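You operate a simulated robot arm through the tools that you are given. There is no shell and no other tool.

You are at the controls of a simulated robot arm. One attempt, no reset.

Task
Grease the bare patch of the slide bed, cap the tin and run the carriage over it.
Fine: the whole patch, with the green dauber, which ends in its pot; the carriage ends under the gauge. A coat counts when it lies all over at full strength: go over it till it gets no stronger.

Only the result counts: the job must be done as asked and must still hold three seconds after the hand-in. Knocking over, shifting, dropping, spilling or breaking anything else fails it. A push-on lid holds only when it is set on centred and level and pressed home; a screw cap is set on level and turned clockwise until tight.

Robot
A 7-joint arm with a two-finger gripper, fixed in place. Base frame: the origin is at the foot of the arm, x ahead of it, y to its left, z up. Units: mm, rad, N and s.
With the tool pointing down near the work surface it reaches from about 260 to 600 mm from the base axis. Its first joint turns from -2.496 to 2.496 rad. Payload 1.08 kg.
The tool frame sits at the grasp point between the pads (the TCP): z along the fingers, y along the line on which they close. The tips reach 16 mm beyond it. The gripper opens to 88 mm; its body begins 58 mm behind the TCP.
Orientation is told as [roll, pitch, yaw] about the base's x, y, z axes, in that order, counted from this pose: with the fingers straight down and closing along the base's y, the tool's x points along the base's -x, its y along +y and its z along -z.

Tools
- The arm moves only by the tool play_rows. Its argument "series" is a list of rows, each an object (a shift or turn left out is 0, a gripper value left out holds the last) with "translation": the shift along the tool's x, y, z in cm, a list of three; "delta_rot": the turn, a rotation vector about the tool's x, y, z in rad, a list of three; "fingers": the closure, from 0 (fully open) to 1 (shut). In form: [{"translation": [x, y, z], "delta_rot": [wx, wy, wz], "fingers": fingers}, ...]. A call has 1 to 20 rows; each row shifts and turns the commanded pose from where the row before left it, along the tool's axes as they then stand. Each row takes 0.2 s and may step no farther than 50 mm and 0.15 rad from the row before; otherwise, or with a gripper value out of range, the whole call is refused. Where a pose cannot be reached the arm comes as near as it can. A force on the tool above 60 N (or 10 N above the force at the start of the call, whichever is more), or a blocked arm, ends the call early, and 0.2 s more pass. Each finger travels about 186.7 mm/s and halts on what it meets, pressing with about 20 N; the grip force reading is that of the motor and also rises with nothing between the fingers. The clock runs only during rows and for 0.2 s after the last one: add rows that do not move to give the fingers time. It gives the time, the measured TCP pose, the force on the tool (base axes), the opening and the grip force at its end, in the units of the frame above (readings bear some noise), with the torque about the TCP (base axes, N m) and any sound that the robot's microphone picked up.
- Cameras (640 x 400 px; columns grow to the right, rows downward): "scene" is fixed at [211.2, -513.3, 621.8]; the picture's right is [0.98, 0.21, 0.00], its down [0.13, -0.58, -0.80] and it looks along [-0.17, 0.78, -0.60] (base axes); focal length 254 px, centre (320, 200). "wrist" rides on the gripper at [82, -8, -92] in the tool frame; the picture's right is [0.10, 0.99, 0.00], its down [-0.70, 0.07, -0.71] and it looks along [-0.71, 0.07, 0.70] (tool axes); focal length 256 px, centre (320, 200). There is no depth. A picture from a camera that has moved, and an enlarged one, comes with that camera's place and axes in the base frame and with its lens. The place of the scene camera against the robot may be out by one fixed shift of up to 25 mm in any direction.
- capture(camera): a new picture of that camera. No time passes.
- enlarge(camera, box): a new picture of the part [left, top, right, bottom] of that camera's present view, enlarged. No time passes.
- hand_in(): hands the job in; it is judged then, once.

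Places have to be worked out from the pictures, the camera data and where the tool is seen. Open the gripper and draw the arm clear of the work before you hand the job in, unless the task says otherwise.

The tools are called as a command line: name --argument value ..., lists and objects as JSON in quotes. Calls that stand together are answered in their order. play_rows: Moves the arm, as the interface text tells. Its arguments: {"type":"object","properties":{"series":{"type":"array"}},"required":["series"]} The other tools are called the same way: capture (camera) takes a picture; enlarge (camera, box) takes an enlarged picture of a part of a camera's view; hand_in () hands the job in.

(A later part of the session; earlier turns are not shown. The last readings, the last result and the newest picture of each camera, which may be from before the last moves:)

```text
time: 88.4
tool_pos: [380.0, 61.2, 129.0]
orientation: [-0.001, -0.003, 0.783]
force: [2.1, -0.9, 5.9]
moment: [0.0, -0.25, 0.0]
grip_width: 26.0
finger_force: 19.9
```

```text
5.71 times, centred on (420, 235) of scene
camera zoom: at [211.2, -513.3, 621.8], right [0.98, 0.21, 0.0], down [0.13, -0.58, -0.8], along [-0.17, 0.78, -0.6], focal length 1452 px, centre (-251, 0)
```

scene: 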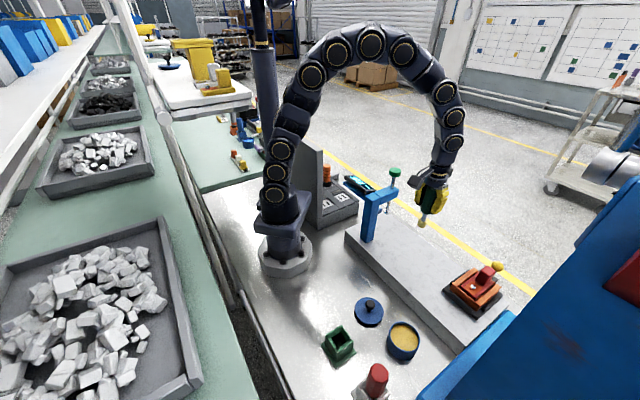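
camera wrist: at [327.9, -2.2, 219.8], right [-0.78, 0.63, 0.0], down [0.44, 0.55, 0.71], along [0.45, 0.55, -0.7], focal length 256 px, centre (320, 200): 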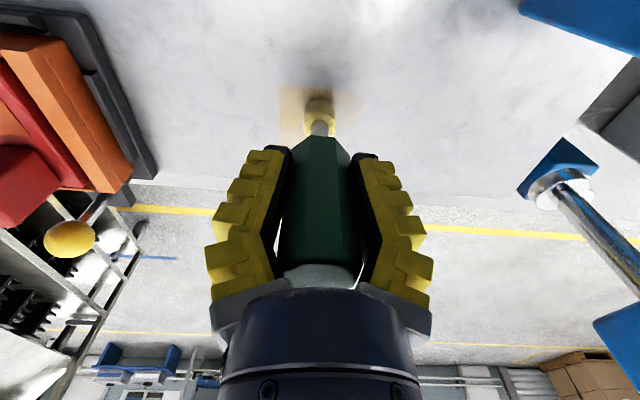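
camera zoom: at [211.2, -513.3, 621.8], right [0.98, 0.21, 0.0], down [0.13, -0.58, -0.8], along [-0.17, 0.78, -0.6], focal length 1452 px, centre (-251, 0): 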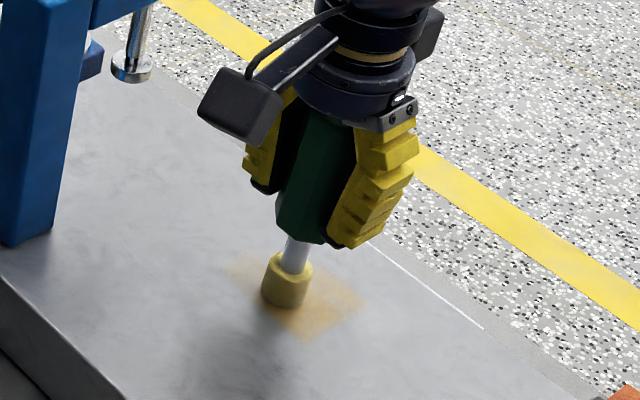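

Amber grease now shows on the slab — the paint takes here. I lift the dauber a few cm and inspect the mark.

play_rows --series '[{"translation": [0, 0, -1]}, {"translation": [0, 0, -3]}, {"translation": [3, 0, -2]}, {"translation": [3, 0, 0]}, {}]'

capture --camera "wrist"

enlarge --camera "wrist" --box '[220, 40, 420, 180]'

enlarge --camera "scene" --box '[380, 200, 460, 270]'

```text
time: 89.6
tool_pos: [336.1, 19.8, 188.9]
orientation: [0.001, 0.0, 0.785]
force: [0.2, 0.2, -0.1]
moment: [0.03, -0.01, 0.0]
grip_width: 25.8
finger_force: 20.3
```

```text
taken
camera wrist: at [283.5, -44.1, 280.3], right [-0.78, 0.63, 0.0], down [0.44, 0.55, 0.71], along [0.45, 0.55, -0.7], focal length 256 px, centre (320, 200)
```

wrist: 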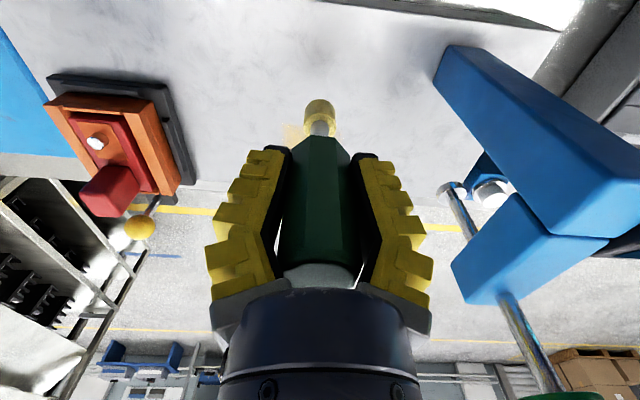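

```text
2.86 times, centred on (320, 110) of wrist
camera zoom: at [283.5, -44.1, 280.3], right [-0.78, 0.63, 0.0], down [0.44, 0.55, 0.71], along [0.45, 0.55, -0.7], focal length 731 px, centre (320, 457)
```

zoom: 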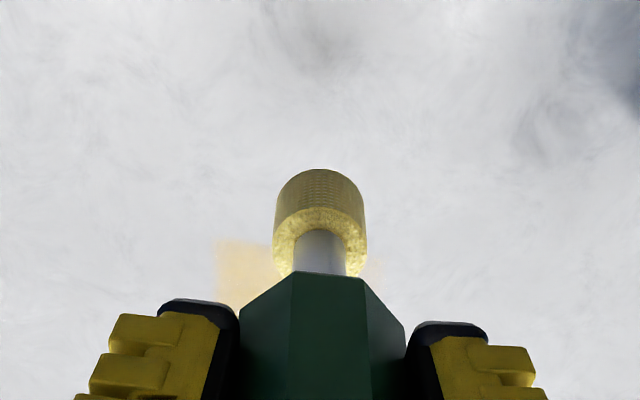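

```text
5.71 times, centred on (420, 235) of scene
camera zoom: at [211.2, -513.3, 621.8], right [0.98, 0.21, 0.0], down [0.13, -0.58, -0.8], along [-0.17, 0.78, -0.6], focal length 1452 px, centre (-251, 0)
```

zoom: 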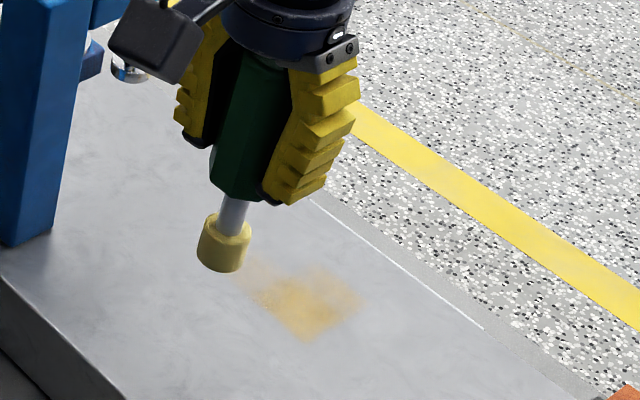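

The swept strip turned amber. I move the hand aside to get an unobstructed view of the mark and its edges.

play_rows --series '[{"translation": [4, 0, -1]}, {"translation": [4, 0, 0]}, {}]'

capture --camera "wrist"

enlarge --camera "scene" --box '[395, 215, 455, 270]'

enlarge --camera "scene" --box '[360, 200, 480, 300]'

```text
time: 90.4
tool_pos: [280.4, -37.4, 199.6]
orientation: [-0.001, 0.0, 0.785]
force: [-0.2, 0.5, -0.6]
moment: [-0.02, -0.04, 0.0]
grip_width: 25.7
finger_force: 19.6
```

```text
taken
camera wrist: at [228.4, -102.0, 290.8], right [-0.78, 0.63, 0.0], down [0.44, 0.55, 0.71], along [0.45, 0.55, -0.71], focal length 256 px, centre (320, 200)
```

wrist: 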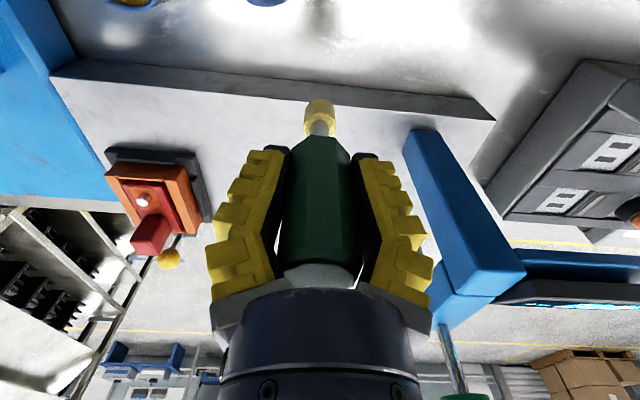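

```text
7.27 times, centred on (425, 242) of scene
camera zoom: at [211.2, -513.3, 621.8], right [0.98, 0.21, 0.0], down [0.13, -0.58, -0.8], along [-0.17, 0.78, -0.6], focal length 1847 px, centre (-444, -109)
```

zoom: 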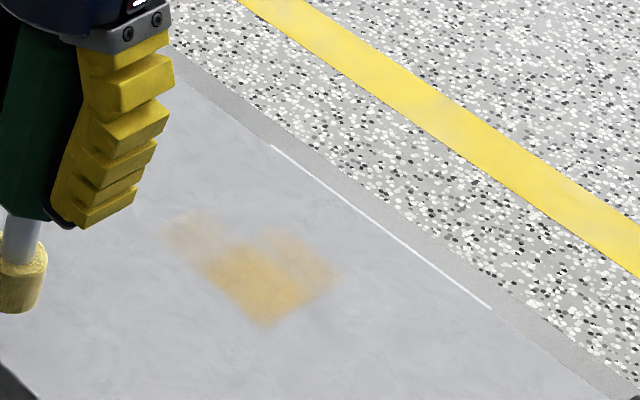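

```text
4.00 times, centred on (420, 250) of scene
camera zoom: at [211.2, -513.3, 621.8], right [0.98, 0.21, 0.0], down [0.13, -0.58, -0.8], along [-0.17, 0.78, -0.6], focal length 1016 px, centre (-80, 0)
```

zoom: 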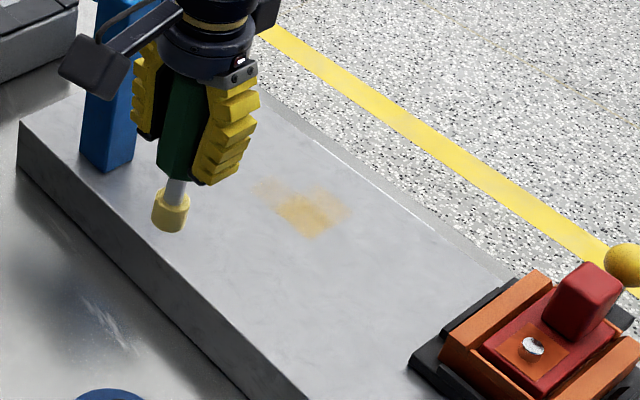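

The mark shows a grid-like, stepped shape. I shift sideways so the wrist camera sees the mark beside the dauber.

play_rows --series '[{"translation": [0, -3.5, 0]}, {"translation": [-2, -3.5, 0]}, {"translation": [-2.5, 0, 0]}, {}]'

capture --camera "wrist"

enlarge --camera "wrist" --box '[330, 40, 490, 160]'

```text
time: 91.4
tool_pos: [363.3, -55.2, 199.0]
orientation: [0.001, -0.001, 0.784]
force: [-0.6, -0.4, -0.6]
moment: [0.01, 0.01, -0.02]
grip_width: 25.3
finger_force: 19.9
```

```text
taken
camera wrist: at [311.6, -118.2, 289.8], right [-0.78, 0.63, 0.0], down [0.45, 0.55, 0.71], along [0.45, 0.55, -0.71], focal length 256 px, centre (320, 200)
```

wrist: 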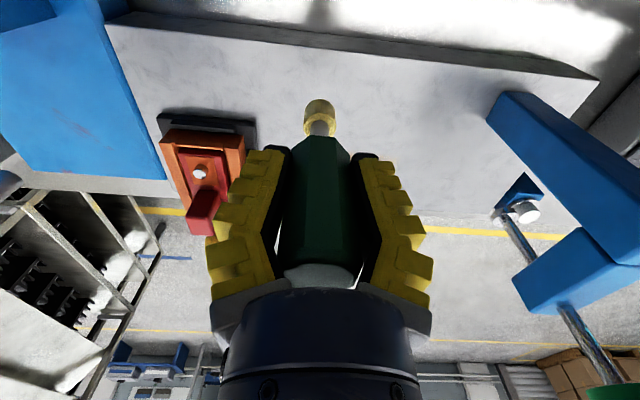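

```text
3.33 times, centred on (410, 100) of wrist
camera zoom: at [311.6, -118.2, 289.8], right [-0.78, 0.63, 0.0], down [0.45, 0.55, 0.71], along [0.45, 0.55, -0.71], focal length 853 px, centre (20, 533)
```

zoom: 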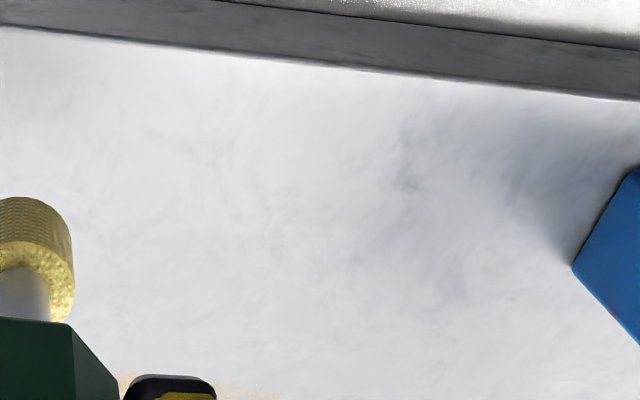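

The mark lies further out than the fingers allow; I move 5 cm further across the bed.

play_rows --series '[{"translation": [-2.5, 0, 0]}, {"translation": [-2.5, 0, 0]}, {}]'

capture --camera "wrist"

enlarge --camera "wrist" --box '[330, 30, 490, 150]'

```text
time: 92.2
tool_pos: [398.5, -20.5, 199.2]
orientation: [0.001, 0.0, 0.784]
force: [0.2, 0.8, -0.9]
moment: [0.01, -0.03, 0.01]
grip_width: 25.0
finger_force: 19.9
```

```text
taken
camera wrist: at [345.9, -84.2, 289.7], right [-0.78, 0.63, 0.0], down [0.45, 0.55, 0.71], along [0.45, 0.55, -0.7], focal length 256 px, centre (320, 200)
```

wrist: 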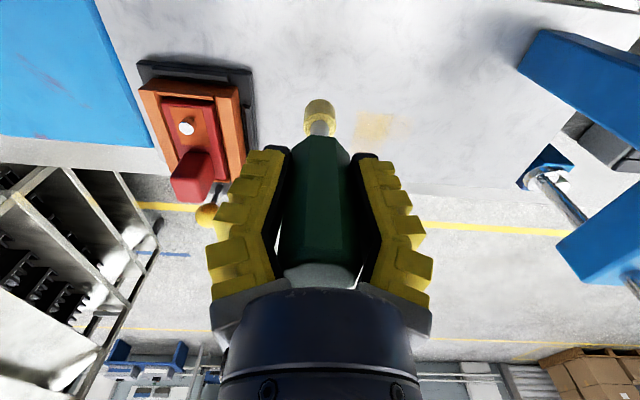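

```text
3.33 times, centred on (410, 90) of wrist
camera zoom: at [345.9, -84.2, 289.7], right [-0.78, 0.63, 0.0], down [0.45, 0.55, 0.71], along [0.45, 0.55, -0.7], focal length 853 px, centre (20, 567)
```

zoom: 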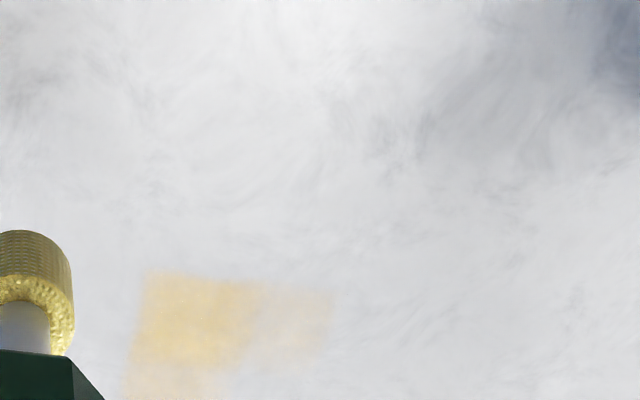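

The coat lies in coarse grid cells: strong over a≈218–254, b≈299–327 (bed axes), weaker on neighbours. The patch is otherwise invisible, so I'll explore its extent by stroking. I return to the mark and find contact again.

play_rows --series '[{"translation": [-2.3, 2.3, 0]}, {"translation": [-2.2, 2.3, 0]}, {"translation": [0, 0, 3]}, {"translation": [0, 0, 2]}, {"translation": [0, 0, 0.8]}, {"translation": [0, 0, 0.4]}, {}]'

enlarge --camera "scene" --box '[380, 200, 460, 270]'

```text
time: 93.8
tool_pos: [396.8, 43.3, 134.9]
orientation: [0.001, -0.001, 0.785]
force: [0.9, 0.2, -0.1]
moment: [-0.03, -0.01, -0.02]
grip_width: 25.2
finger_force: 20.2
```

```text
5.71 times, centred on (420, 235) of scene
camera zoom: at [211.2, -513.3, 621.8], right [0.98, 0.21, 0.0], down [0.13, -0.58, -0.8], along [-0.17, 0.78, -0.6], focal length 1452 px, centre (-251, 0)
```

zoom: 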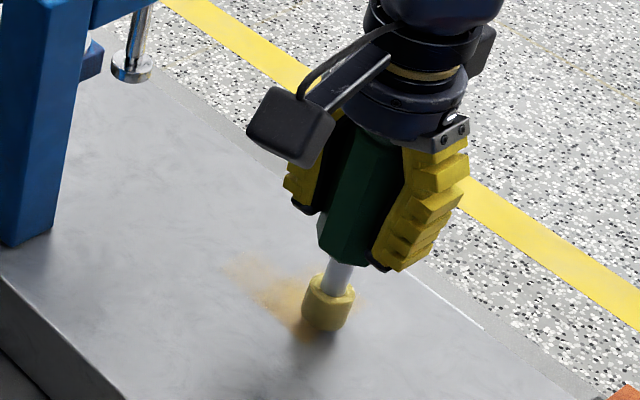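

Just above the surface; I step down in about 1 mm increments.

play_rows --series '[{"translation": [0, 0, 0.15]}, {"translation": [0, 0, 0.15]}, {}]'

play_rows --series '[{"translation": [0, 0, 0.1]}, {}]'

```text
time: 94.6
tool_pos: [396.6, 44.1, 132.7]
orientation: [0.0, 0.0, 0.787]
force: [-0.2, 0.5, -0.7]
moment: [-0.04, -0.02, -0.03]
grip_width: 24.9
finger_force: 20.2
```

```text
time: 95.2
tool_pos: [397.9, 45.3, 131.9]
orientation: [0.0, 0.0, 0.784]
force: [0.3, -0.3, -1.4]
moment: [0.0, 0.01, -0.02]
grip_width: 24.7
finger_force: 20.3
```

No contact yet at 132; I go on 1 mm at a time.

play_rows --series '[{"translation": [0, 0, 0.1]}, {}]'

play_rows --series '[{"translation": [0, 0, 0.1]}, {}]'

```text
time: 95.8
tool_pos: [396.2, 45.1, 132.3]
orientation: [0.001, 0.0, 0.786]
force: [-0.6, 0.1, -1.4]
moment: [-0.01, 0.01, 0.01]
grip_width: 24.9
finger_force: 20.5
```

```text
time: 96.4
tool_pos: [396.7, 44.0, 130.6]
orientation: [-0.001, 0.0, 0.785]
force: [-0.5, 0.0, 0.0]
moment: [0.01, 0.02, 0.0]
grip_width: 24.5
finger_force: 19.8
```

Still no contact force; continuing down gently.

play_rows --series '[{"translation": [0, 0, 0.1]}, {}]'

play_rows --series '[{"translation": [0, 0, 0.1]}, {}]'

```text
time: 97.0
tool_pos: [395.3, 44.8, 129.2]
orientation: [0.001, -0.001, 0.783]
force: [-3.1, 0.6, 12.3]
moment: [0.16, 0.19, 0.0]
grip_width: 24.9
finger_force: 20.2
```

```text
time: 97.6
tool_pos: [397.6, 43.8, 128.7]
orientation: [-0.004, -0.002, 0.783]
force: [-5.8, -2.3, 33.0]
moment: [0.08, 0.15, 0.01]
grip_width: 26.6
finger_force: 19.8
```

Contact found (12 N at z≈129.2). I ease back 1 mm, then stroke along +a to about 300 and back, to see how far the coat takes.

play_rows --series '[{"translation": [0, 0, -0.1]}, {"translation": [0, -0.7, 0]}, {"translation": [0, -0.7, 0]}, {"translation": [0, -0.7, 0]}, {"translation": [0, -0.7, 0]}, {"translation": [0, -0.7, 0]}, {"translation": [0, -0.7, 0]}, {"translation": [0, -0.7, 0]}, {}]'

enlarge --camera "scene" --box '[390, 205, 480, 285]'

```text
time: 99.6
tool_pos: [430.2, 9.7, 129.1]
orientation: [-0.002, -0.002, 0.786]
force: [0.0, 1.6, 4.6]
moment: [0.13, -0.05, 0.01]
grip_width: 26.4
finger_force: 19.7
```

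```text
5.00 times, centred on (435, 245) of scene
camera zoom: at [211.2, -513.3, 621.8], right [0.98, 0.21, 0.0], down [0.13, -0.58, -0.8], along [-0.17, 0.78, -0.6], focal length 1270 px, centre (-255, -25)
```

zoom: 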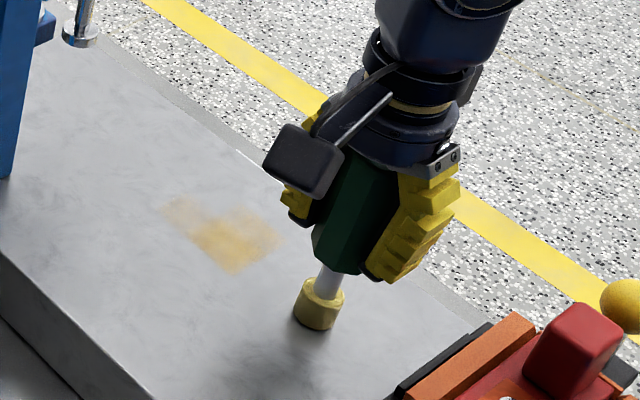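

Clear result: beyond a≈254 nothing takes, so the patch's right edge is at a≈254. Now I stroke back in contact toward the gauge to a≈200 to look for the left edge.

play_rows --series '[{"translation": [0, 0.7, 0]}, {"translation": [0, 0.7, 0]}, {"translation": [0, 0.7, 0]}, {"translation": [0, 0.7, 0]}, {"translation": [0, 0.7, 0]}, {"translation": [0, 0.7, 0]}, {"translation": [0, 0.7, 0]}, {"translation": [0, 0.7, 0]}, {"translation": [0, 0.7, 0]}, {"translation": [0, 0.7, 0]}, {"translation": [0, 0.7, 0]}, {"translation": [0, 0.7, 0]}, {"translation": [0, 0.7, 0]}, {"translation": [0, 0.7, 0]}, {}]'

enlarge --camera "scene" --box '[375, 195, 465, 275]'

capture --camera "wrist"

```text
time: 102.8
tool_pos: [362.1, 78.6, 128.1]
orientation: [0.0, 0.001, 0.783]
force: [-0.4, -1.2, 6.7]
moment: [-0.08, -0.04, -0.01]
grip_width: 25.4
finger_force: 20.0
```

```text
5.00 times, centred on (420, 235) of scene
camera zoom: at [211.2, -513.3, 621.8], right [0.98, 0.21, 0.0], down [0.13, -0.58, -0.8], along [-0.17, 0.78, -0.6], focal length 1270 px, centre (-180, 25)
```

zoom: 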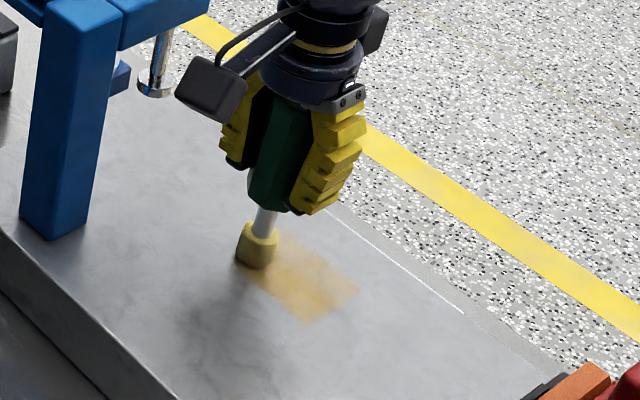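

```text
taken
camera wrist: at [310.1, 14.8, 220.5], right [-0.78, 0.63, 0.0], down [0.45, 0.55, 0.71], along [0.45, 0.55, -0.7], focal length 256 px, centre (320, 200)
```

wrist: 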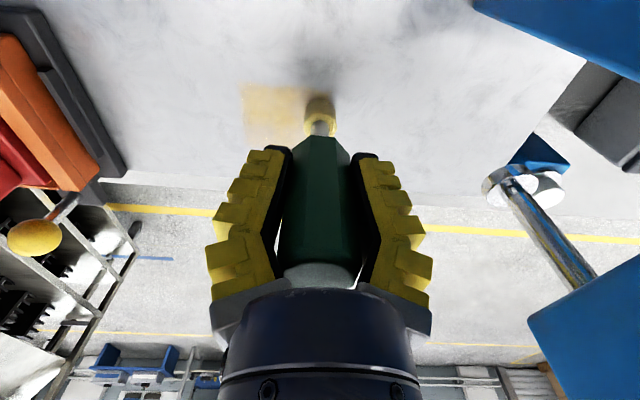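

Coat appears along a≈200–254. I go 12 mm further toward the gauge, still clear of it, then lift and inspect.

play_rows --series '[{"translation": [0, 0.6, 0]}, {"translation": [0, 0.6, 0]}, {}, {"translation": [0, -0.6, 0]}, {"translation": [0, -0.6, 0]}, {"translation": [0, -0.7, -1]}, {"translation": [0, -3, -2]}, {"translation": [0, -4, -2]}, {"translation": [1, -1.5, -2]}, {}]'

capture --camera "wrist"

enlarge --camera "wrist" --box '[340, 40, 500, 180]'

enlarge --camera "scene" --box '[385, 205, 455, 265]'

```text
time: 105.0
tool_pos: [420.4, 7.9, 198.9]
orientation: [0.0, 0.0, 0.784]
force: [-0.3, 0.1, -1.6]
moment: [-0.03, 0.01, 0.01]
grip_width: 25.2
finger_force: 20.4
```

```text
taken
camera wrist: at [369.3, -56.2, 290.1], right [-0.78, 0.63, 0.0], down [0.44, 0.55, 0.71], along [0.45, 0.55, -0.7], focal length 256 px, centre (320, 200)
```

wrist: 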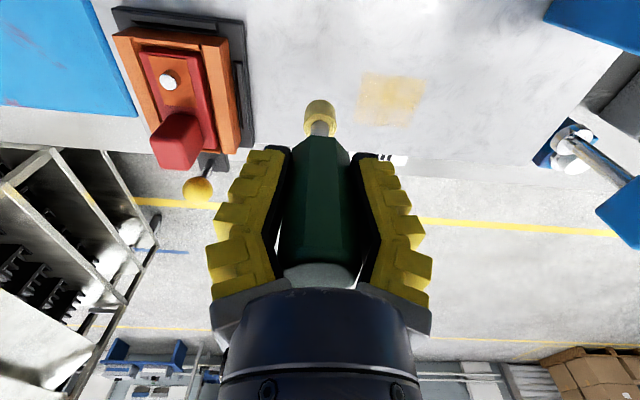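

```text
2.86 times, centred on (420, 110) of wrist
camera zoom: at [369.3, -56.2, 290.1], right [-0.78, 0.63, 0.0], down [0.44, 0.55, 0.71], along [0.45, 0.55, -0.7], focal length 731 px, centre (34, 457)
```

zoom: 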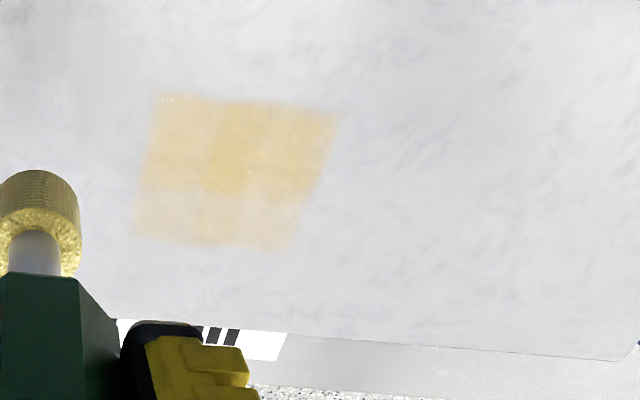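

```text
6.67 times, centred on (420, 235) of scene
camera zoom: at [211.2, -513.3, 621.8], right [0.98, 0.21, 0.0], down [0.13, -0.58, -0.8], along [-0.17, 0.78, -0.6], focal length 1693 px, centre (-347, -33)
```

zoom: 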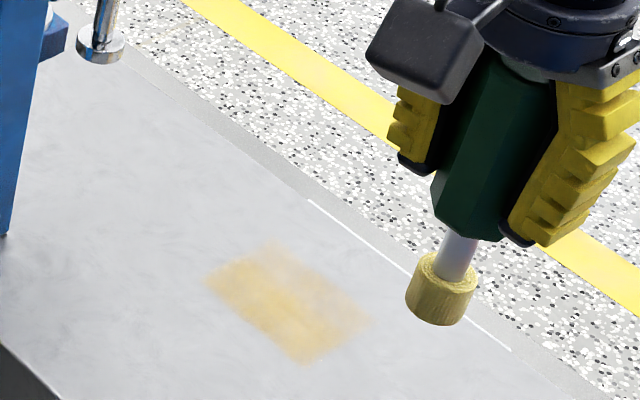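

Now it is clear: the coat only takes inside a patch spanning about a=194–254 (left and right edges found), b from ≈299 upward; it is likely ~60×60 mm centred on the carriage line (a≈224, b≈328). I start a raster over it with 8 mm spacing.

play_rows --series '[{"translation": [-0.1, 1.9, 0]}, {"translation": [-0.1, 1.91, 2]}, {"translation": [0, 0, 2.5]}, {"translation": [0, 0, 2]}, {"translation": [0, 0, 0.5]}, {"translation": [0, 1, 0]}, {"translation": [0, 1, 0]}, {"translation": [0, 1, 0]}, {"translation": [0, 1, 0]}, {"translation": [0, 1, 0]}, {"translation": [0, 1, 0]}, {"translation": [-0.8, 0, 0]}, {"translation": [0, -1, 0]}, {"translation": [0, -1, 0]}, {"translation": [0, -1, 0]}, {"translation": [0, -1, 0]}, {"translation": [0, -1, 0]}, {"translation": [0, -1, 0]}, {"translation": [-0.8, 0, 0]}, {}]'

enlarge --camera "scene" --box '[385, 195, 465, 265]'

```text
time: 109.2
tool_pos: [406.9, 46.0, 128.6]
orientation: [-0.003, -0.001, 0.784]
force: [-1.0, -5.0, 13.5]
moment: [-0.25, -0.08, -0.05]
grip_width: 25.7
finger_force: 20.2
```

```text
5.71 times, centred on (425, 230) of scene
camera zoom: at [211.2, -513.3, 621.8], right [0.98, 0.21, 0.0], down [0.13, -0.58, -0.8], along [-0.17, 0.78, -0.6], focal length 1452 px, centre (-280, 29)
```

zoom: 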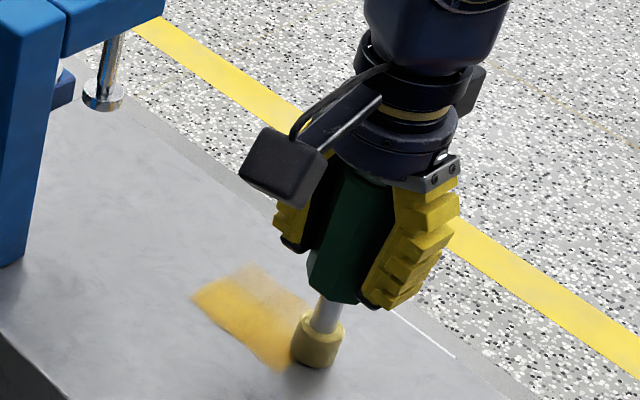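

The near rows get a strong amber. I continue the raster at b≈320, 328, 336.

play_rows --series '[{"translation": [0, 1, 0]}, {"translation": [0, 1, 0]}, {"translation": [0, 1, 0]}, {"translation": [0, 1, 0]}, {"translation": [0, 1, 0]}, {"translation": [0, 1, 0]}, {"translation": [-0.8, 0, 0]}, {"translation": [0, -1, 0]}, {"translation": [0, -1, 0]}, {"translation": [0, -1, 0]}, {"translation": [0, -1, 0]}, {"translation": [0, -1, 0]}, {"translation": [0, -1, 0]}, {"translation": [-0.8, 0, 0]}, {}]'

play_rows --series '[{"translation": [0, 1, 0]}, {"translation": [0, 1, 0]}, {"translation": [0, 1, 0]}, {"translation": [0, 1, 0]}, {"translation": [0, 1, 0]}, {"translation": [0, 1, 0]}, {"translation": [-0.8, 0, 0]}, {"translation": [0, -1, 0]}, {"translation": [0, -1, 0]}, {"translation": [0, -1, 0]}, {"translation": [0, -1, 0]}, {"translation": [0, -1, 0]}, {"translation": [0, -1, 0]}, {"translation": [-0.8, 0, 0]}, {}]'

enlarge --camera "scene" --box '[385, 195, 465, 265]'

```text
time: 112.4
tool_pos: [417.3, 57.3, 129.0]
orientation: [-0.001, 0.002, 0.784]
force: [0.3, 0.0, -0.7]
moment: [0.05, 0.01, 0.0]
grip_width: 26.3
finger_force: 20.0
```

```text
time: 115.6
tool_pos: [428.5, 68.7, 130.2]
orientation: [0.001, 0.001, 0.784]
force: [-0.3, 0.2, -0.2]
moment: [-0.01, 0.02, -0.03]
grip_width: 25.5
finger_force: 19.8
```

```text
5.71 times, centred on (425, 230) of scene
camera zoom: at [211.2, -513.3, 621.8], right [0.98, 0.21, 0.0], down [0.13, -0.58, -0.8], along [-0.17, 0.78, -0.6], focal length 1452 px, centre (-280, 29)
```

zoom: 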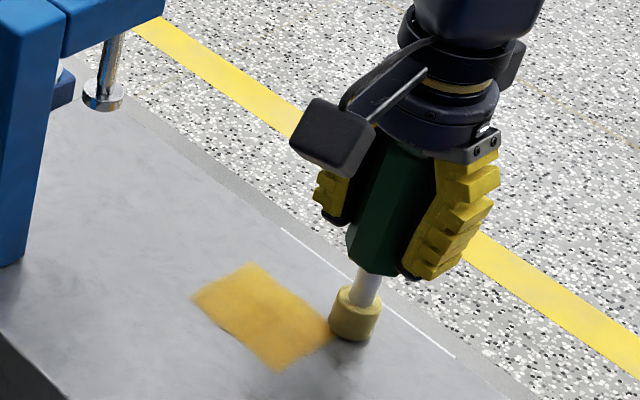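

The patch is mostly strongly coloured now; force dropped to zero in the last strokes, so the dauber may have been floating. I lift aside and inspect.

play_rows --series '[{"translation": [0, 0, -1]}, {"translation": [0, 0, -3]}, {"translation": [2, -2, -3]}, {"translation": [3, -3, 0]}, {}]'

capture --camera "wrist"

enlarge --camera "wrist" --box '[340, 40, 500, 180]'

enlarge --camera "scene" --box '[385, 205, 455, 265]'

```text
time: 116.8
tool_pos: [428.2, -0.3, 199.1]
orientation: [-0.001, 0.0, 0.785]
force: [0.5, 0.0, -1.4]
moment: [0.02, -0.01, 0.01]
grip_width: 24.9
finger_force: 19.6
```

```text
taken
camera wrist: at [376.0, -64.6, 290.1], right [-0.78, 0.63, 0.0], down [0.44, 0.55, 0.71], along [0.45, 0.55, -0.7], focal length 256 px, centre (320, 200)
```

wrist: 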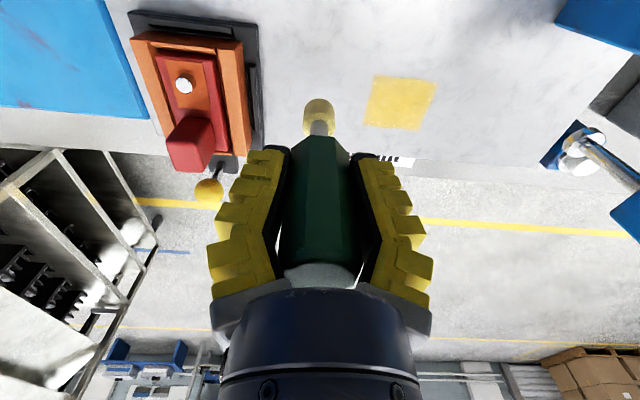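

```text
2.86 times, centred on (420, 110) of wrist
camera zoom: at [376.0, -64.6, 290.1], right [-0.78, 0.63, 0.0], down [0.44, 0.55, 0.71], along [0.45, 0.55, -0.7], focal length 731 px, centre (34, 457)
```

zoom: 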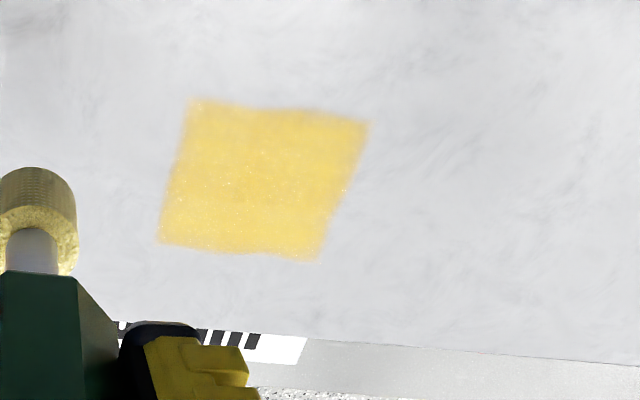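

```text
6.67 times, centred on (420, 235) of scene
camera zoom: at [211.2, -513.3, 621.8], right [0.98, 0.21, 0.0], down [0.13, -0.58, -0.8], along [-0.17, 0.78, -0.6], focal length 1693 px, centre (-347, -33)
```

zoom: 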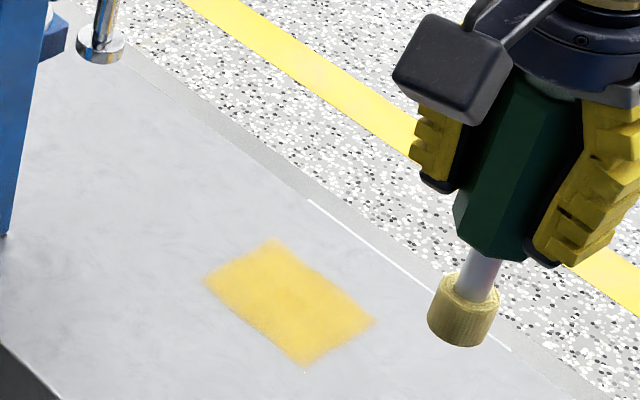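

The whole patch (a≈194–254, b≈299–349) is now amber and even. I make a second pass with firm contact to check whether it gets stronger: return to the far row and find contact.

play_rows --series '[{"translation": [-2.2, 2.5, 0]}, {"translation": [-2.2, 2.5, 0]}, {"translation": [0, 0, 3]}, {"translation": [0, 0, 3]}, {"translation": [0, 0, 0.8]}, {"translation": [0, 0, 0.2]}, {}]'

play_rows --series '[{"translation": [0, 0, 0.1]}, {}]'

```text
time: 118.4
tool_pos: [424.9, 65.1, 128.9]
orientation: [-0.001, -0.001, 0.786]
force: [-6.5, -1.6, 22.1]
moment: [0.03, 0.31, 0.04]
grip_width: 25.4
finger_force: 19.7
```

```text
time: 119.0
tool_pos: [425.8, 64.8, 128.3]
orientation: [-0.005, -0.004, 0.783]
force: [-3.5, -2.9, 30.9]
moment: [0.0, 0.03, 0.0]
grip_width: 26.6
finger_force: 19.7
```

Firm contact; I ease back 1 mm and run the second raster from the far row inward.

play_rows --series '[{"translation": [0, 0, -0.05]}, {"translation": [0, 1, 0]}, {"translation": [0, 1, 0]}, {"translation": [0, 1, 0]}, {"translation": [0, 1, 0]}, {"translation": [0, 1, 0]}, {"translation": [0, 1, 0]}, {"translation": [0.8, 0, 0]}, {"translation": [0, -1, 0]}, {"translation": [0, -1, 0]}, {"translation": [0, -1, 0]}, {"translation": [0, -1, 0]}, {"translation": [0, -1, 0]}, {"translation": [0, -1, 0]}, {"translation": [0.8, 0, 0]}, {}]'

play_rows --series '[{"translation": [0, 1, 0]}, {"translation": [0, 1, 0]}, {"translation": [0, 1, 0]}, {"translation": [0, 1, 0]}, {"translation": [0, 1, 0]}, {"translation": [0, 1, 0]}, {"translation": [0.8, 0, 0]}, {"translation": [0, -1, 0]}, {"translation": [0, -1, 0]}, {"translation": [0, -1, 0]}, {"translation": [0, -1, 0]}, {"translation": [0, -1, 0]}, {"translation": [0, -1, 0]}, {"translation": [0.8, 0, 0]}, {}]'

```text
time: 122.4
tool_pos: [413.5, 53.6, 129.3]
orientation: [0.0, 0.002, 0.783]
force: [1.1, -0.6, 2.6]
moment: [-0.02, -0.14, -0.02]
grip_width: 27.1
finger_force: 19.7
```

```text
time: 125.6
tool_pos: [400.3, 42.3, 128.8]
orientation: [0.0, 0.0, 0.786]
force: [0.2, -0.9, 0.0]
moment: [0.05, 0.0, -0.01]
grip_width: 25.8
finger_force: 19.0
```

Contact has become very light again; I press 1 mm lower and finish rows b≈314, 306 and 301.

play_rows --series '[{"translation": [0, 0, 0.1]}, {"translation": [0, 1, 0]}, {"translation": [0, 1, 0]}, {"translation": [0, 1, 0]}, {"translation": [0, 1, 0]}, {"translation": [0, 1, 0]}, {"translation": [0, 1, 0]}, {"translation": [0.8, 0, 0]}, {"translation": [0, -1, 0]}, {"translation": [0, -1, 0]}, {"translation": [0, -1, 0]}, {"translation": [0, -1, 0]}, {"translation": [0, -1, 0]}, {"translation": [0, -1, 0]}, {"translation": [0.5, 0, 0]}, {}]'

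play_rows --series '[{"translation": [0, 1, 0]}, {"translation": [0, 1, 0]}, {"translation": [0, 1, 0]}, {"translation": [0, 1, 0]}, {"translation": [0, 1, 0]}, {"translation": [0, 1, 0]}, {"translation": [0, -3, -1]}, {"translation": [0, -3, -3]}, {"translation": [0, -4, -3]}, {"translation": [0, -1, 0]}, {}]'

capture --camera "wrist"

enlarge --camera "wrist" --box '[340, 40, 500, 180]'

enlarge --camera "scene" --box '[385, 205, 455, 265]'

```text
time: 129.0
tool_pos: [393.2, 33.0, 127.8]
orientation: [-0.005, -0.004, 0.786]
force: [6.4, 3.8, 20.7]
moment: [0.39, -0.72, 0.02]
grip_width: 26.8
finger_force: 20.1
```

```text
time: 131.4
tool_pos: [427.9, -1.9, 197.3]
orientation: [-0.001, 0.001, 0.787]
force: [-0.7, 0.2, -0.8]
moment: [-0.01, 0.01, 0.0]
grip_width: 25.7
finger_force: 20.2
```

```text
taken
camera wrist: at [375.8, -65.6, 288.5], right [-0.78, 0.63, 0.0], down [0.45, 0.55, 0.71], along [0.45, 0.55, -0.71], focal length 256 px, centre (320, 200)
```

wrist: 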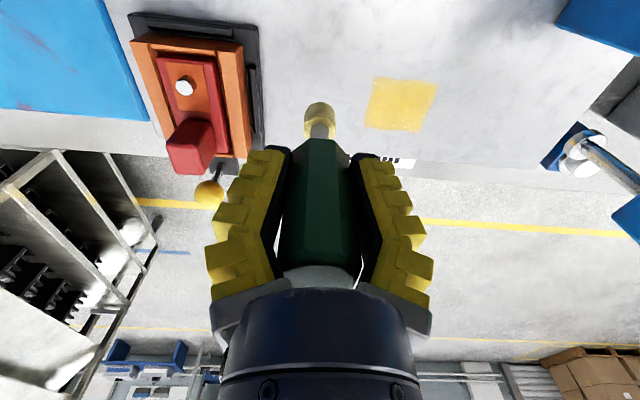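

```text
2.86 times, centred on (420, 110) of wrist
camera zoom: at [375.8, -65.6, 288.5], right [-0.78, 0.63, 0.0], down [0.45, 0.55, 0.71], along [0.45, 0.55, -0.71], focal length 731 px, centre (34, 457)
```

zoom: 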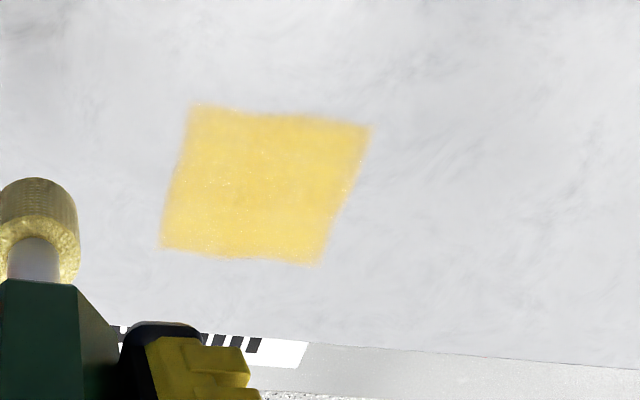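

```text
6.67 times, centred on (420, 235) of scene
camera zoom: at [211.2, -513.3, 621.8], right [0.98, 0.21, 0.0], down [0.13, -0.58, -0.8], along [-0.17, 0.78, -0.6], focal length 1693 px, centre (-347, -33)
```

zoom: 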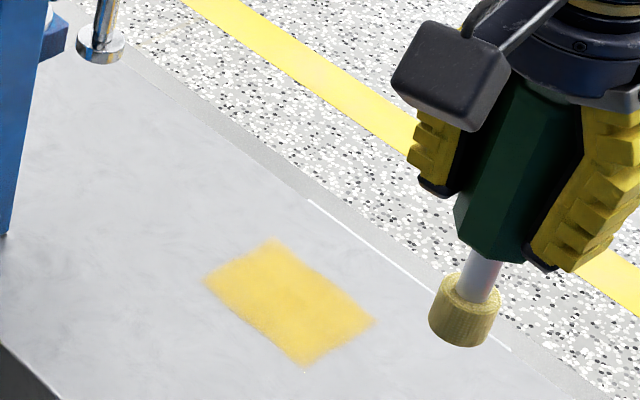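

The colour looks the same as before the second pass. I zoom in closely on the patch to judge evenness, edges and the dauber's remaining charge.

enlarge --camera "wrist" --box '[360, 65, 445, 140]'

enlarge --camera "scene" --box '[400, 225, 432, 255]'

enlarge --camera "wrist" --box '[280, 80, 360, 150]'

```text
5.33 times, centred on (402, 102) of wrist
camera zoom: at [375.8, -65.6, 288.5], right [-0.78, 0.63, 0.0], down [0.45, 0.55, 0.71], along [0.45, 0.55, -0.71], focal length 1365 px, centre (-120, 720)
```

zoom: 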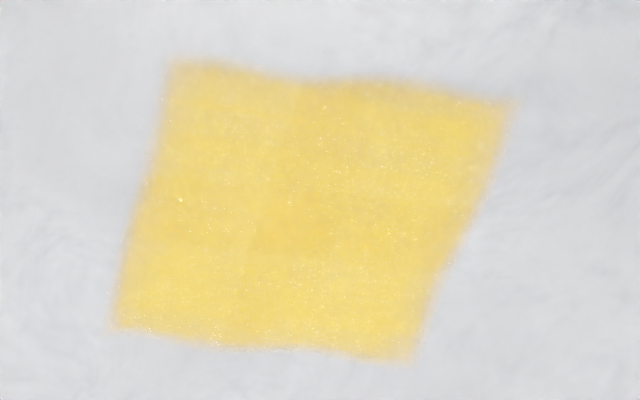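

```text
13.33 times, centred on (416, 240) of scene
camera zoom: at [211.2, -513.3, 621.8], right [0.98, 0.21, 0.0], down [0.13, -0.58, -0.8], along [-0.17, 0.78, -0.6], focal length 3387 px, centre (-960, -333)
```

zoom: 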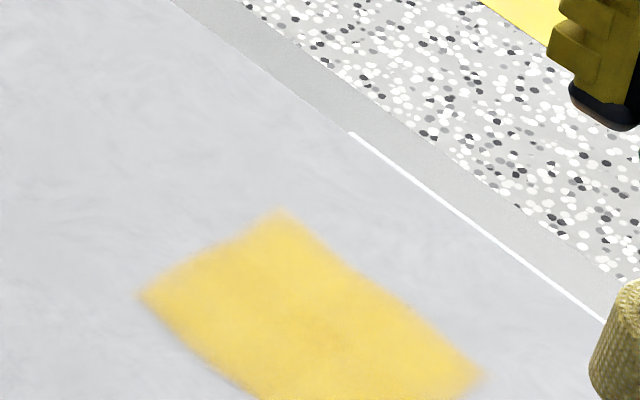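

```text
5.71 times, centred on (320, 115) of wrist
camera zoom: at [375.8, -65.6, 288.5], right [-0.78, 0.63, 0.0], down [0.45, 0.55, 0.71], along [0.45, 0.55, -0.71], focal length 1463 px, centre (320, 686)
```

zoom: 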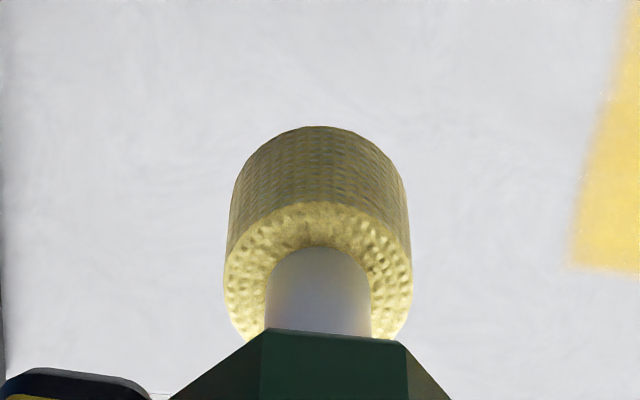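

The coat looks even; to make sure it is truly at full strength I recharge the dauber once more and go over it again. I carry it back above the tin.

play_rows --series '[{"translation": [3.86, -1.52, 0]}, {"translation": [3.86, -1.52, 0]}, {"translation": [3.86, -1.52, 0]}, {"translation": [3.86, -1.52, 0]}, {"translation": [3.86, -1.52, 0]}, {"translation": [0, 0, 3]}, {"translation": [0, 0, 2]}, {}]'

capture --camera "wrist"

```text
time: 133.2
tool_pos: [344.5, -192.8, 147.5]
orientation: [0.0, -0.001, 0.785]
force: [-0.8, 0.1, -1.0]
moment: [0.01, 0.0, 0.01]
grip_width: 25.0
finger_force: 20.0
```

```text
taken
camera wrist: at [293.1, -256.6, 239.8], right [-0.78, 0.63, 0.0], down [0.44, 0.55, 0.71], along [0.45, 0.55, -0.7], focal length 256 px, centre (320, 200)
```

wrist: 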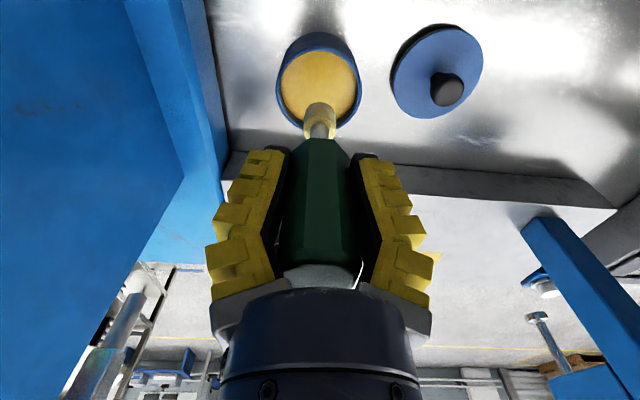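

Over the tin centre. I lower 3 cm, then in 2 mm steps to a gentle contact with the grease.

play_rows --series '[{"translation": [0, 0, 1.5]}, {"translation": [0, 0, 1]}, {"translation": [0, 0, 0.5]}, {}]'

play_rows --series '[{"translation": [0, 0, 0.2]}, {"translation": [0, 0, 0.2]}, {}]'

```text
time: 134.2
tool_pos: [344.7, -192.6, 118.5]
orientation: [0.0, -0.001, 0.783]
force: [0.0, -0.5, 0.1]
moment: [-0.02, -0.02, 0.04]
grip_width: 25.1
finger_force: 19.9
```

```text
time: 135.0
tool_pos: [344.3, -193.5, 113.2]
orientation: [-0.001, -0.001, 0.785]
force: [-0.5, -0.4, -0.9]
moment: [0.0, -0.01, -0.03]
grip_width: 25.0
finger_force: 20.3
```

No contact yet; continuing in 2 mm steps.

play_rows --series '[{"translation": [0, 0, 0.2]}, {}]'

play_rows --series '[{"translation": [0, 0, 0.2]}, {}]'

enlarge --camera "wrist" --box '[240, 0, 400, 150]'

```text
time: 135.6
tool_pos: [344.5, -193.3, 111.3]
orientation: [-0.001, 0.0, 0.784]
force: [0.2, -0.8, -0.8]
moment: [0.04, 0.0, 0.02]
grip_width: 25.1
finger_force: 20.1
```

```text
time: 136.2
tool_pos: [344.8, -192.9, 109.9]
orientation: [0.002, 0.001, 0.786]
force: [0.4, 0.3, -0.9]
moment: [-0.01, 0.01, 0.03]
grip_width: 25.0
finger_force: 20.0
```

```text
2.67 times, centred on (320, 75) of wrist
camera zoom: at [293.2, -256.6, 201.4], right [-0.78, 0.63, 0.0], down [0.45, 0.55, 0.71], along [0.45, 0.55, -0.7], focal length 683 px, centre (320, 533)
```

zoom: 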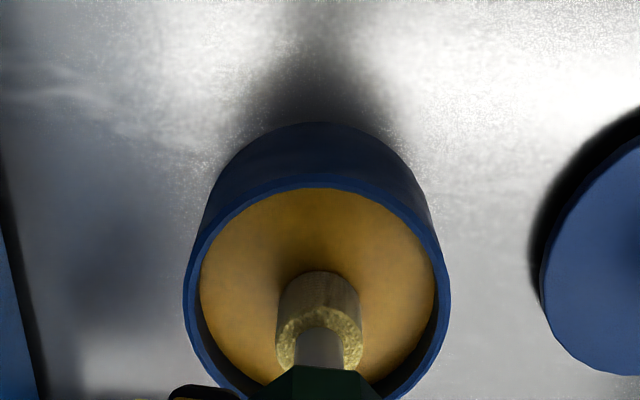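

Close to the surface; a few more small steps down.

play_rows --series '[{"translation": [0, 0, 0.2]}, {}]'

play_rows --series '[{"translation": [0, 0, 0.15]}, {}]'

```text
time: 136.8
tool_pos: [346.2, -194.1, 107.9]
orientation: [-0.001, 0.0, 0.784]
force: [-7.3, 2.5, 30.3]
moment: [0.38, 0.28, 0.06]
grip_width: 26.2
finger_force: 20.2
```

```text
time: 137.4
tool_pos: [346.6, -193.8, 107.2]
orientation: [-0.007, 0.0, 0.784]
force: [-2.9, 0.7, 37.8]
moment: [0.23, -0.06, -0.02]
grip_width: 29.2
finger_force: 20.2
```

Contact with the grease reached (30–38 N). I lift out and check the head.

play_rows --series '[{"translation": [0, 0, -0.5]}, {"translation": [0, 0, -1.5]}, {"translation": [0, 0, -3]}, {}]'

enlarge --camera "wrist" --box '[240, 20, 400, 160]'

```text
time: 138.4
tool_pos: [345.3, -192.8, 156.9]
orientation: [0.001, -0.001, 0.785]
force: [-0.3, 0.4, -0.6]
moment: [0.0, 0.01, -0.01]
grip_width: 26.3
finger_force: 20.0
```

```text
2.86 times, centred on (320, 90) of wrist
camera zoom: at [293.2, -256.9, 248.2], right [-0.78, 0.63, 0.0], down [0.44, 0.55, 0.71], along [0.45, 0.55, -0.7], focal length 731 px, centre (320, 514)
```

zoom: 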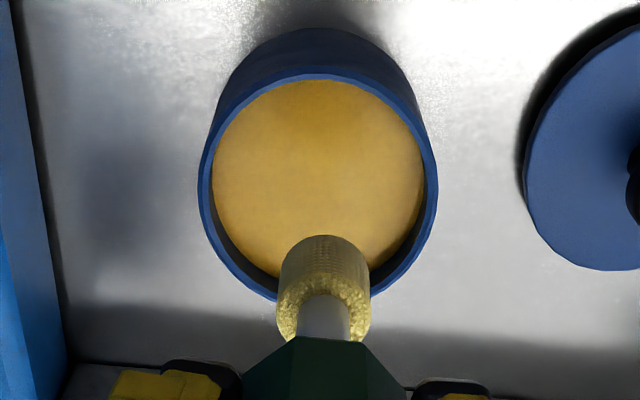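

I return to the patch at (a≈254, b≈304) for the third pass.

play_rows --series '[{"translation": [0, 0, -4]}, {"translation": [-3.27, 2.1, 0]}, {"translation": [-3.27, 2.1, 0]}, {"translation": [-3.27, 2.1, 0]}, {"translation": [-3.27, 2.1, 0]}, {"translation": [-3.27, 2.1, 0]}, {"translation": [-3.27, 2.1, 0]}, {"translation": [0, 0, 3]}, {"translation": [0, 0, 2]}, {"translation": [0, 0, 1]}, {}]'

play_rows --series '[{"translation": [0, 0, 0.3]}, {}]'

```text
time: 140.8
tool_pos: [393.6, 37.1, 135.9]
orientation: [0.001, 0.0, 0.785]
force: [-0.6, -0.9, -0.1]
moment: [0.01, -0.03, 0.0]
grip_width: 25.4
finger_force: 20.4
```

```text
time: 141.4
tool_pos: [393.4, 35.4, 133.7]
orientation: [0.001, 0.0, 0.785]
force: [-0.9, 0.1, -0.3]
moment: [0.0, 0.01, -0.01]
grip_width: 25.4
finger_force: 19.6
```

Lowering to contact in small steps.

play_rows --series '[{"translation": [0, 0, 0.3]}, {}]'

play_rows --series '[{"translation": [0, 0, 0.15]}, {}]'

play_rows --series '[{"translation": [0, 0, 0.1]}, {}]'

```text
time: 142.0
tool_pos: [394.6, 35.6, 130.6]
orientation: [0.001, 0.0, 0.785]
force: [0.5, -0.4, -0.5]
moment: [-0.03, 0.01, 0.01]
grip_width: 25.1
finger_force: 20.3
```

```text
time: 142.6
tool_pos: [395.2, 35.2, 129.5]
orientation: [-0.001, 0.0, 0.786]
force: [-0.6, -0.6, 0.6]
moment: [-0.02, 0.01, -0.04]
grip_width: 24.9
finger_force: 20.0
```

```text
time: 143.2
tool_pos: [394.5, 35.3, 129.1]
orientation: [-0.001, -0.003, 0.783]
force: [-5.9, 1.0, 18.7]
moment: [0.13, 0.26, 0.02]
grip_width: 25.4
finger_force: 19.8
```

Contact at 19 N. I run the third raster, pressing a hair lower on each stroke to keep contact.

play_rows --series '[{"translation": [0, 1, 0]}, {"translation": [0, 1, 0]}, {"translation": [0, 1, 0]}, {"translation": [0, 1, 0]}, {"translation": [0, 1, 0]}, {"translation": [0, 1, 0]}, {"translation": [-0.8, 0, 0.03]}, {"translation": [0, -1, 0]}, {"translation": [0, -1, 0]}, {"translation": [0, -1, 0]}, {"translation": [0, -1, 0]}, {"translation": [0, -1, 0]}, {"translation": [0, -1, 0]}, {"translation": [-0.8, 0, 0.03]}, {}]'

play_rows --series '[{"translation": [0, 1, 0]}, {"translation": [0, 1, 0]}, {"translation": [0, 1, 0]}, {"translation": [0, 1, 0]}, {"translation": [0, 1, 0]}, {"translation": [0, 1, 0]}, {"translation": [-0.8, 0, 0.03]}, {"translation": [0, -1, 0]}, {"translation": [0, -1, 0]}, {"translation": [0, -1, 0]}, {"translation": [0, -1, 0]}, {"translation": [0, -1, 0]}, {"translation": [0, -1, 0]}, {"translation": [-0.8, 0, 0.03]}, {}]'

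play_rows --series '[{"translation": [0, 1, 0]}, {"translation": [0, 1, 0]}, {"translation": [0, 1, 0]}, {"translation": [0, 1, 0]}, {"translation": [0, 1, 0]}, {"translation": [0, 1, 0]}, {"translation": [-0.8, 0, 0.03]}, {"translation": [0, -1, 0]}, {"translation": [0, -1, 0]}, {"translation": [0, -1, 0]}, {"translation": [0, -1, 0]}, {"translation": [0, -1, 0]}, {"translation": [0, -1, 0]}, {}]'

```text
time: 146.4
tool_pos: [406.4, 45.4, 127.8]
orientation: [0.0, -0.002, 0.783]
force: [0.7, -1.4, 5.7]
moment: [-0.08, -0.07, 0.03]
grip_width: 28.9
finger_force: 19.9
```

```text
time: 149.6
tool_pos: [416.7, 58.1, 127.5]
orientation: [-0.003, -0.001, 0.786]
force: [-5.1, -6.7, 26.2]
moment: [-0.36, 0.1, 0.01]
grip_width: 28.9
finger_force: 20.2
```

```text
time: 152.6
tool_pos: [424.3, 64.3, 125.6]
orientation: [-0.002, -0.003, 0.785]
force: [-5.8, 7.4, 33.3]
moment: [0.76, 0.2, 0.09]
grip_width: 29.7
finger_force: 20.4
```

Good contact throughout. I lift and go to the same viewpoint as before to compare the colour.

play_rows --series '[{"translation": [0, 0, -1]}, {"translation": [0, 0, -3]}, {"translation": [2.1, -2.5, -3]}, {"translation": [2.2, -2.5, 0]}, {}]'

enlarge --camera "wrist" --box '[340, 40, 500, 180]'

enlarge --camera "wrist" --box '[360, 65, 445, 140]'

enlarge --camera "scene" --box '[385, 205, 455, 265]'

```text
time: 153.8
tool_pos: [428.5, -0.0, 196.0]
orientation: [0.001, 0.0, 0.786]
force: [-0.1, -0.2, -0.3]
moment: [0.01, -0.04, 0.03]
grip_width: 28.2
finger_force: 20.1
```

```text
2.86 times, centred on (420, 110) of wrist
camera zoom: at [376.9, -65.5, 287.7], right [-0.78, 0.63, 0.0], down [0.44, 0.55, 0.71], along [0.45, 0.55, -0.71], focal length 731 px, centre (34, 457)
```

zoom: 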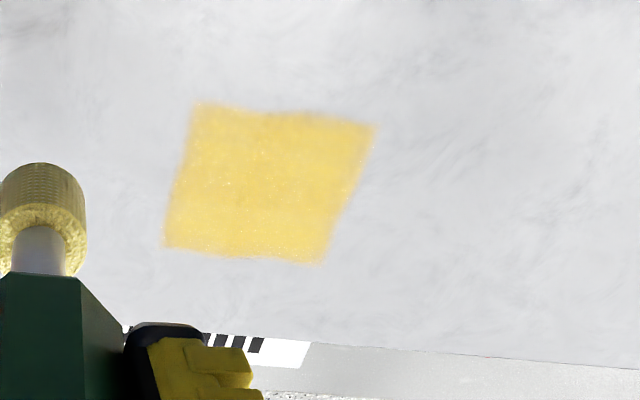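

```text
5.33 times, centred on (402, 102) of wrist
camera zoom: at [376.9, -65.5, 287.7], right [-0.78, 0.63, 0.0], down [0.44, 0.55, 0.71], along [0.45, 0.55, -0.71], focal length 1365 px, centre (-120, 720)
```

zoom: 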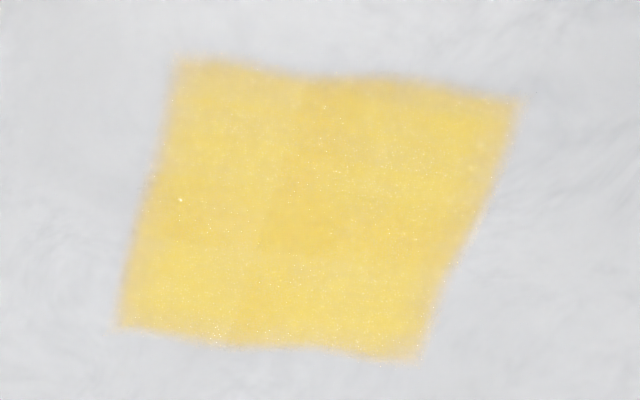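

```text
6.67 times, centred on (420, 235) of scene
camera zoom: at [211.2, -513.3, 621.8], right [0.98, 0.21, 0.0], down [0.13, -0.58, -0.8], along [-0.17, 0.78, -0.6], focal length 1693 px, centre (-347, -33)
```

zoom: 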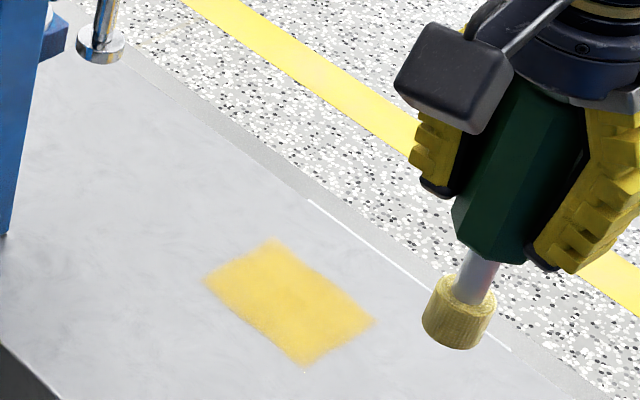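

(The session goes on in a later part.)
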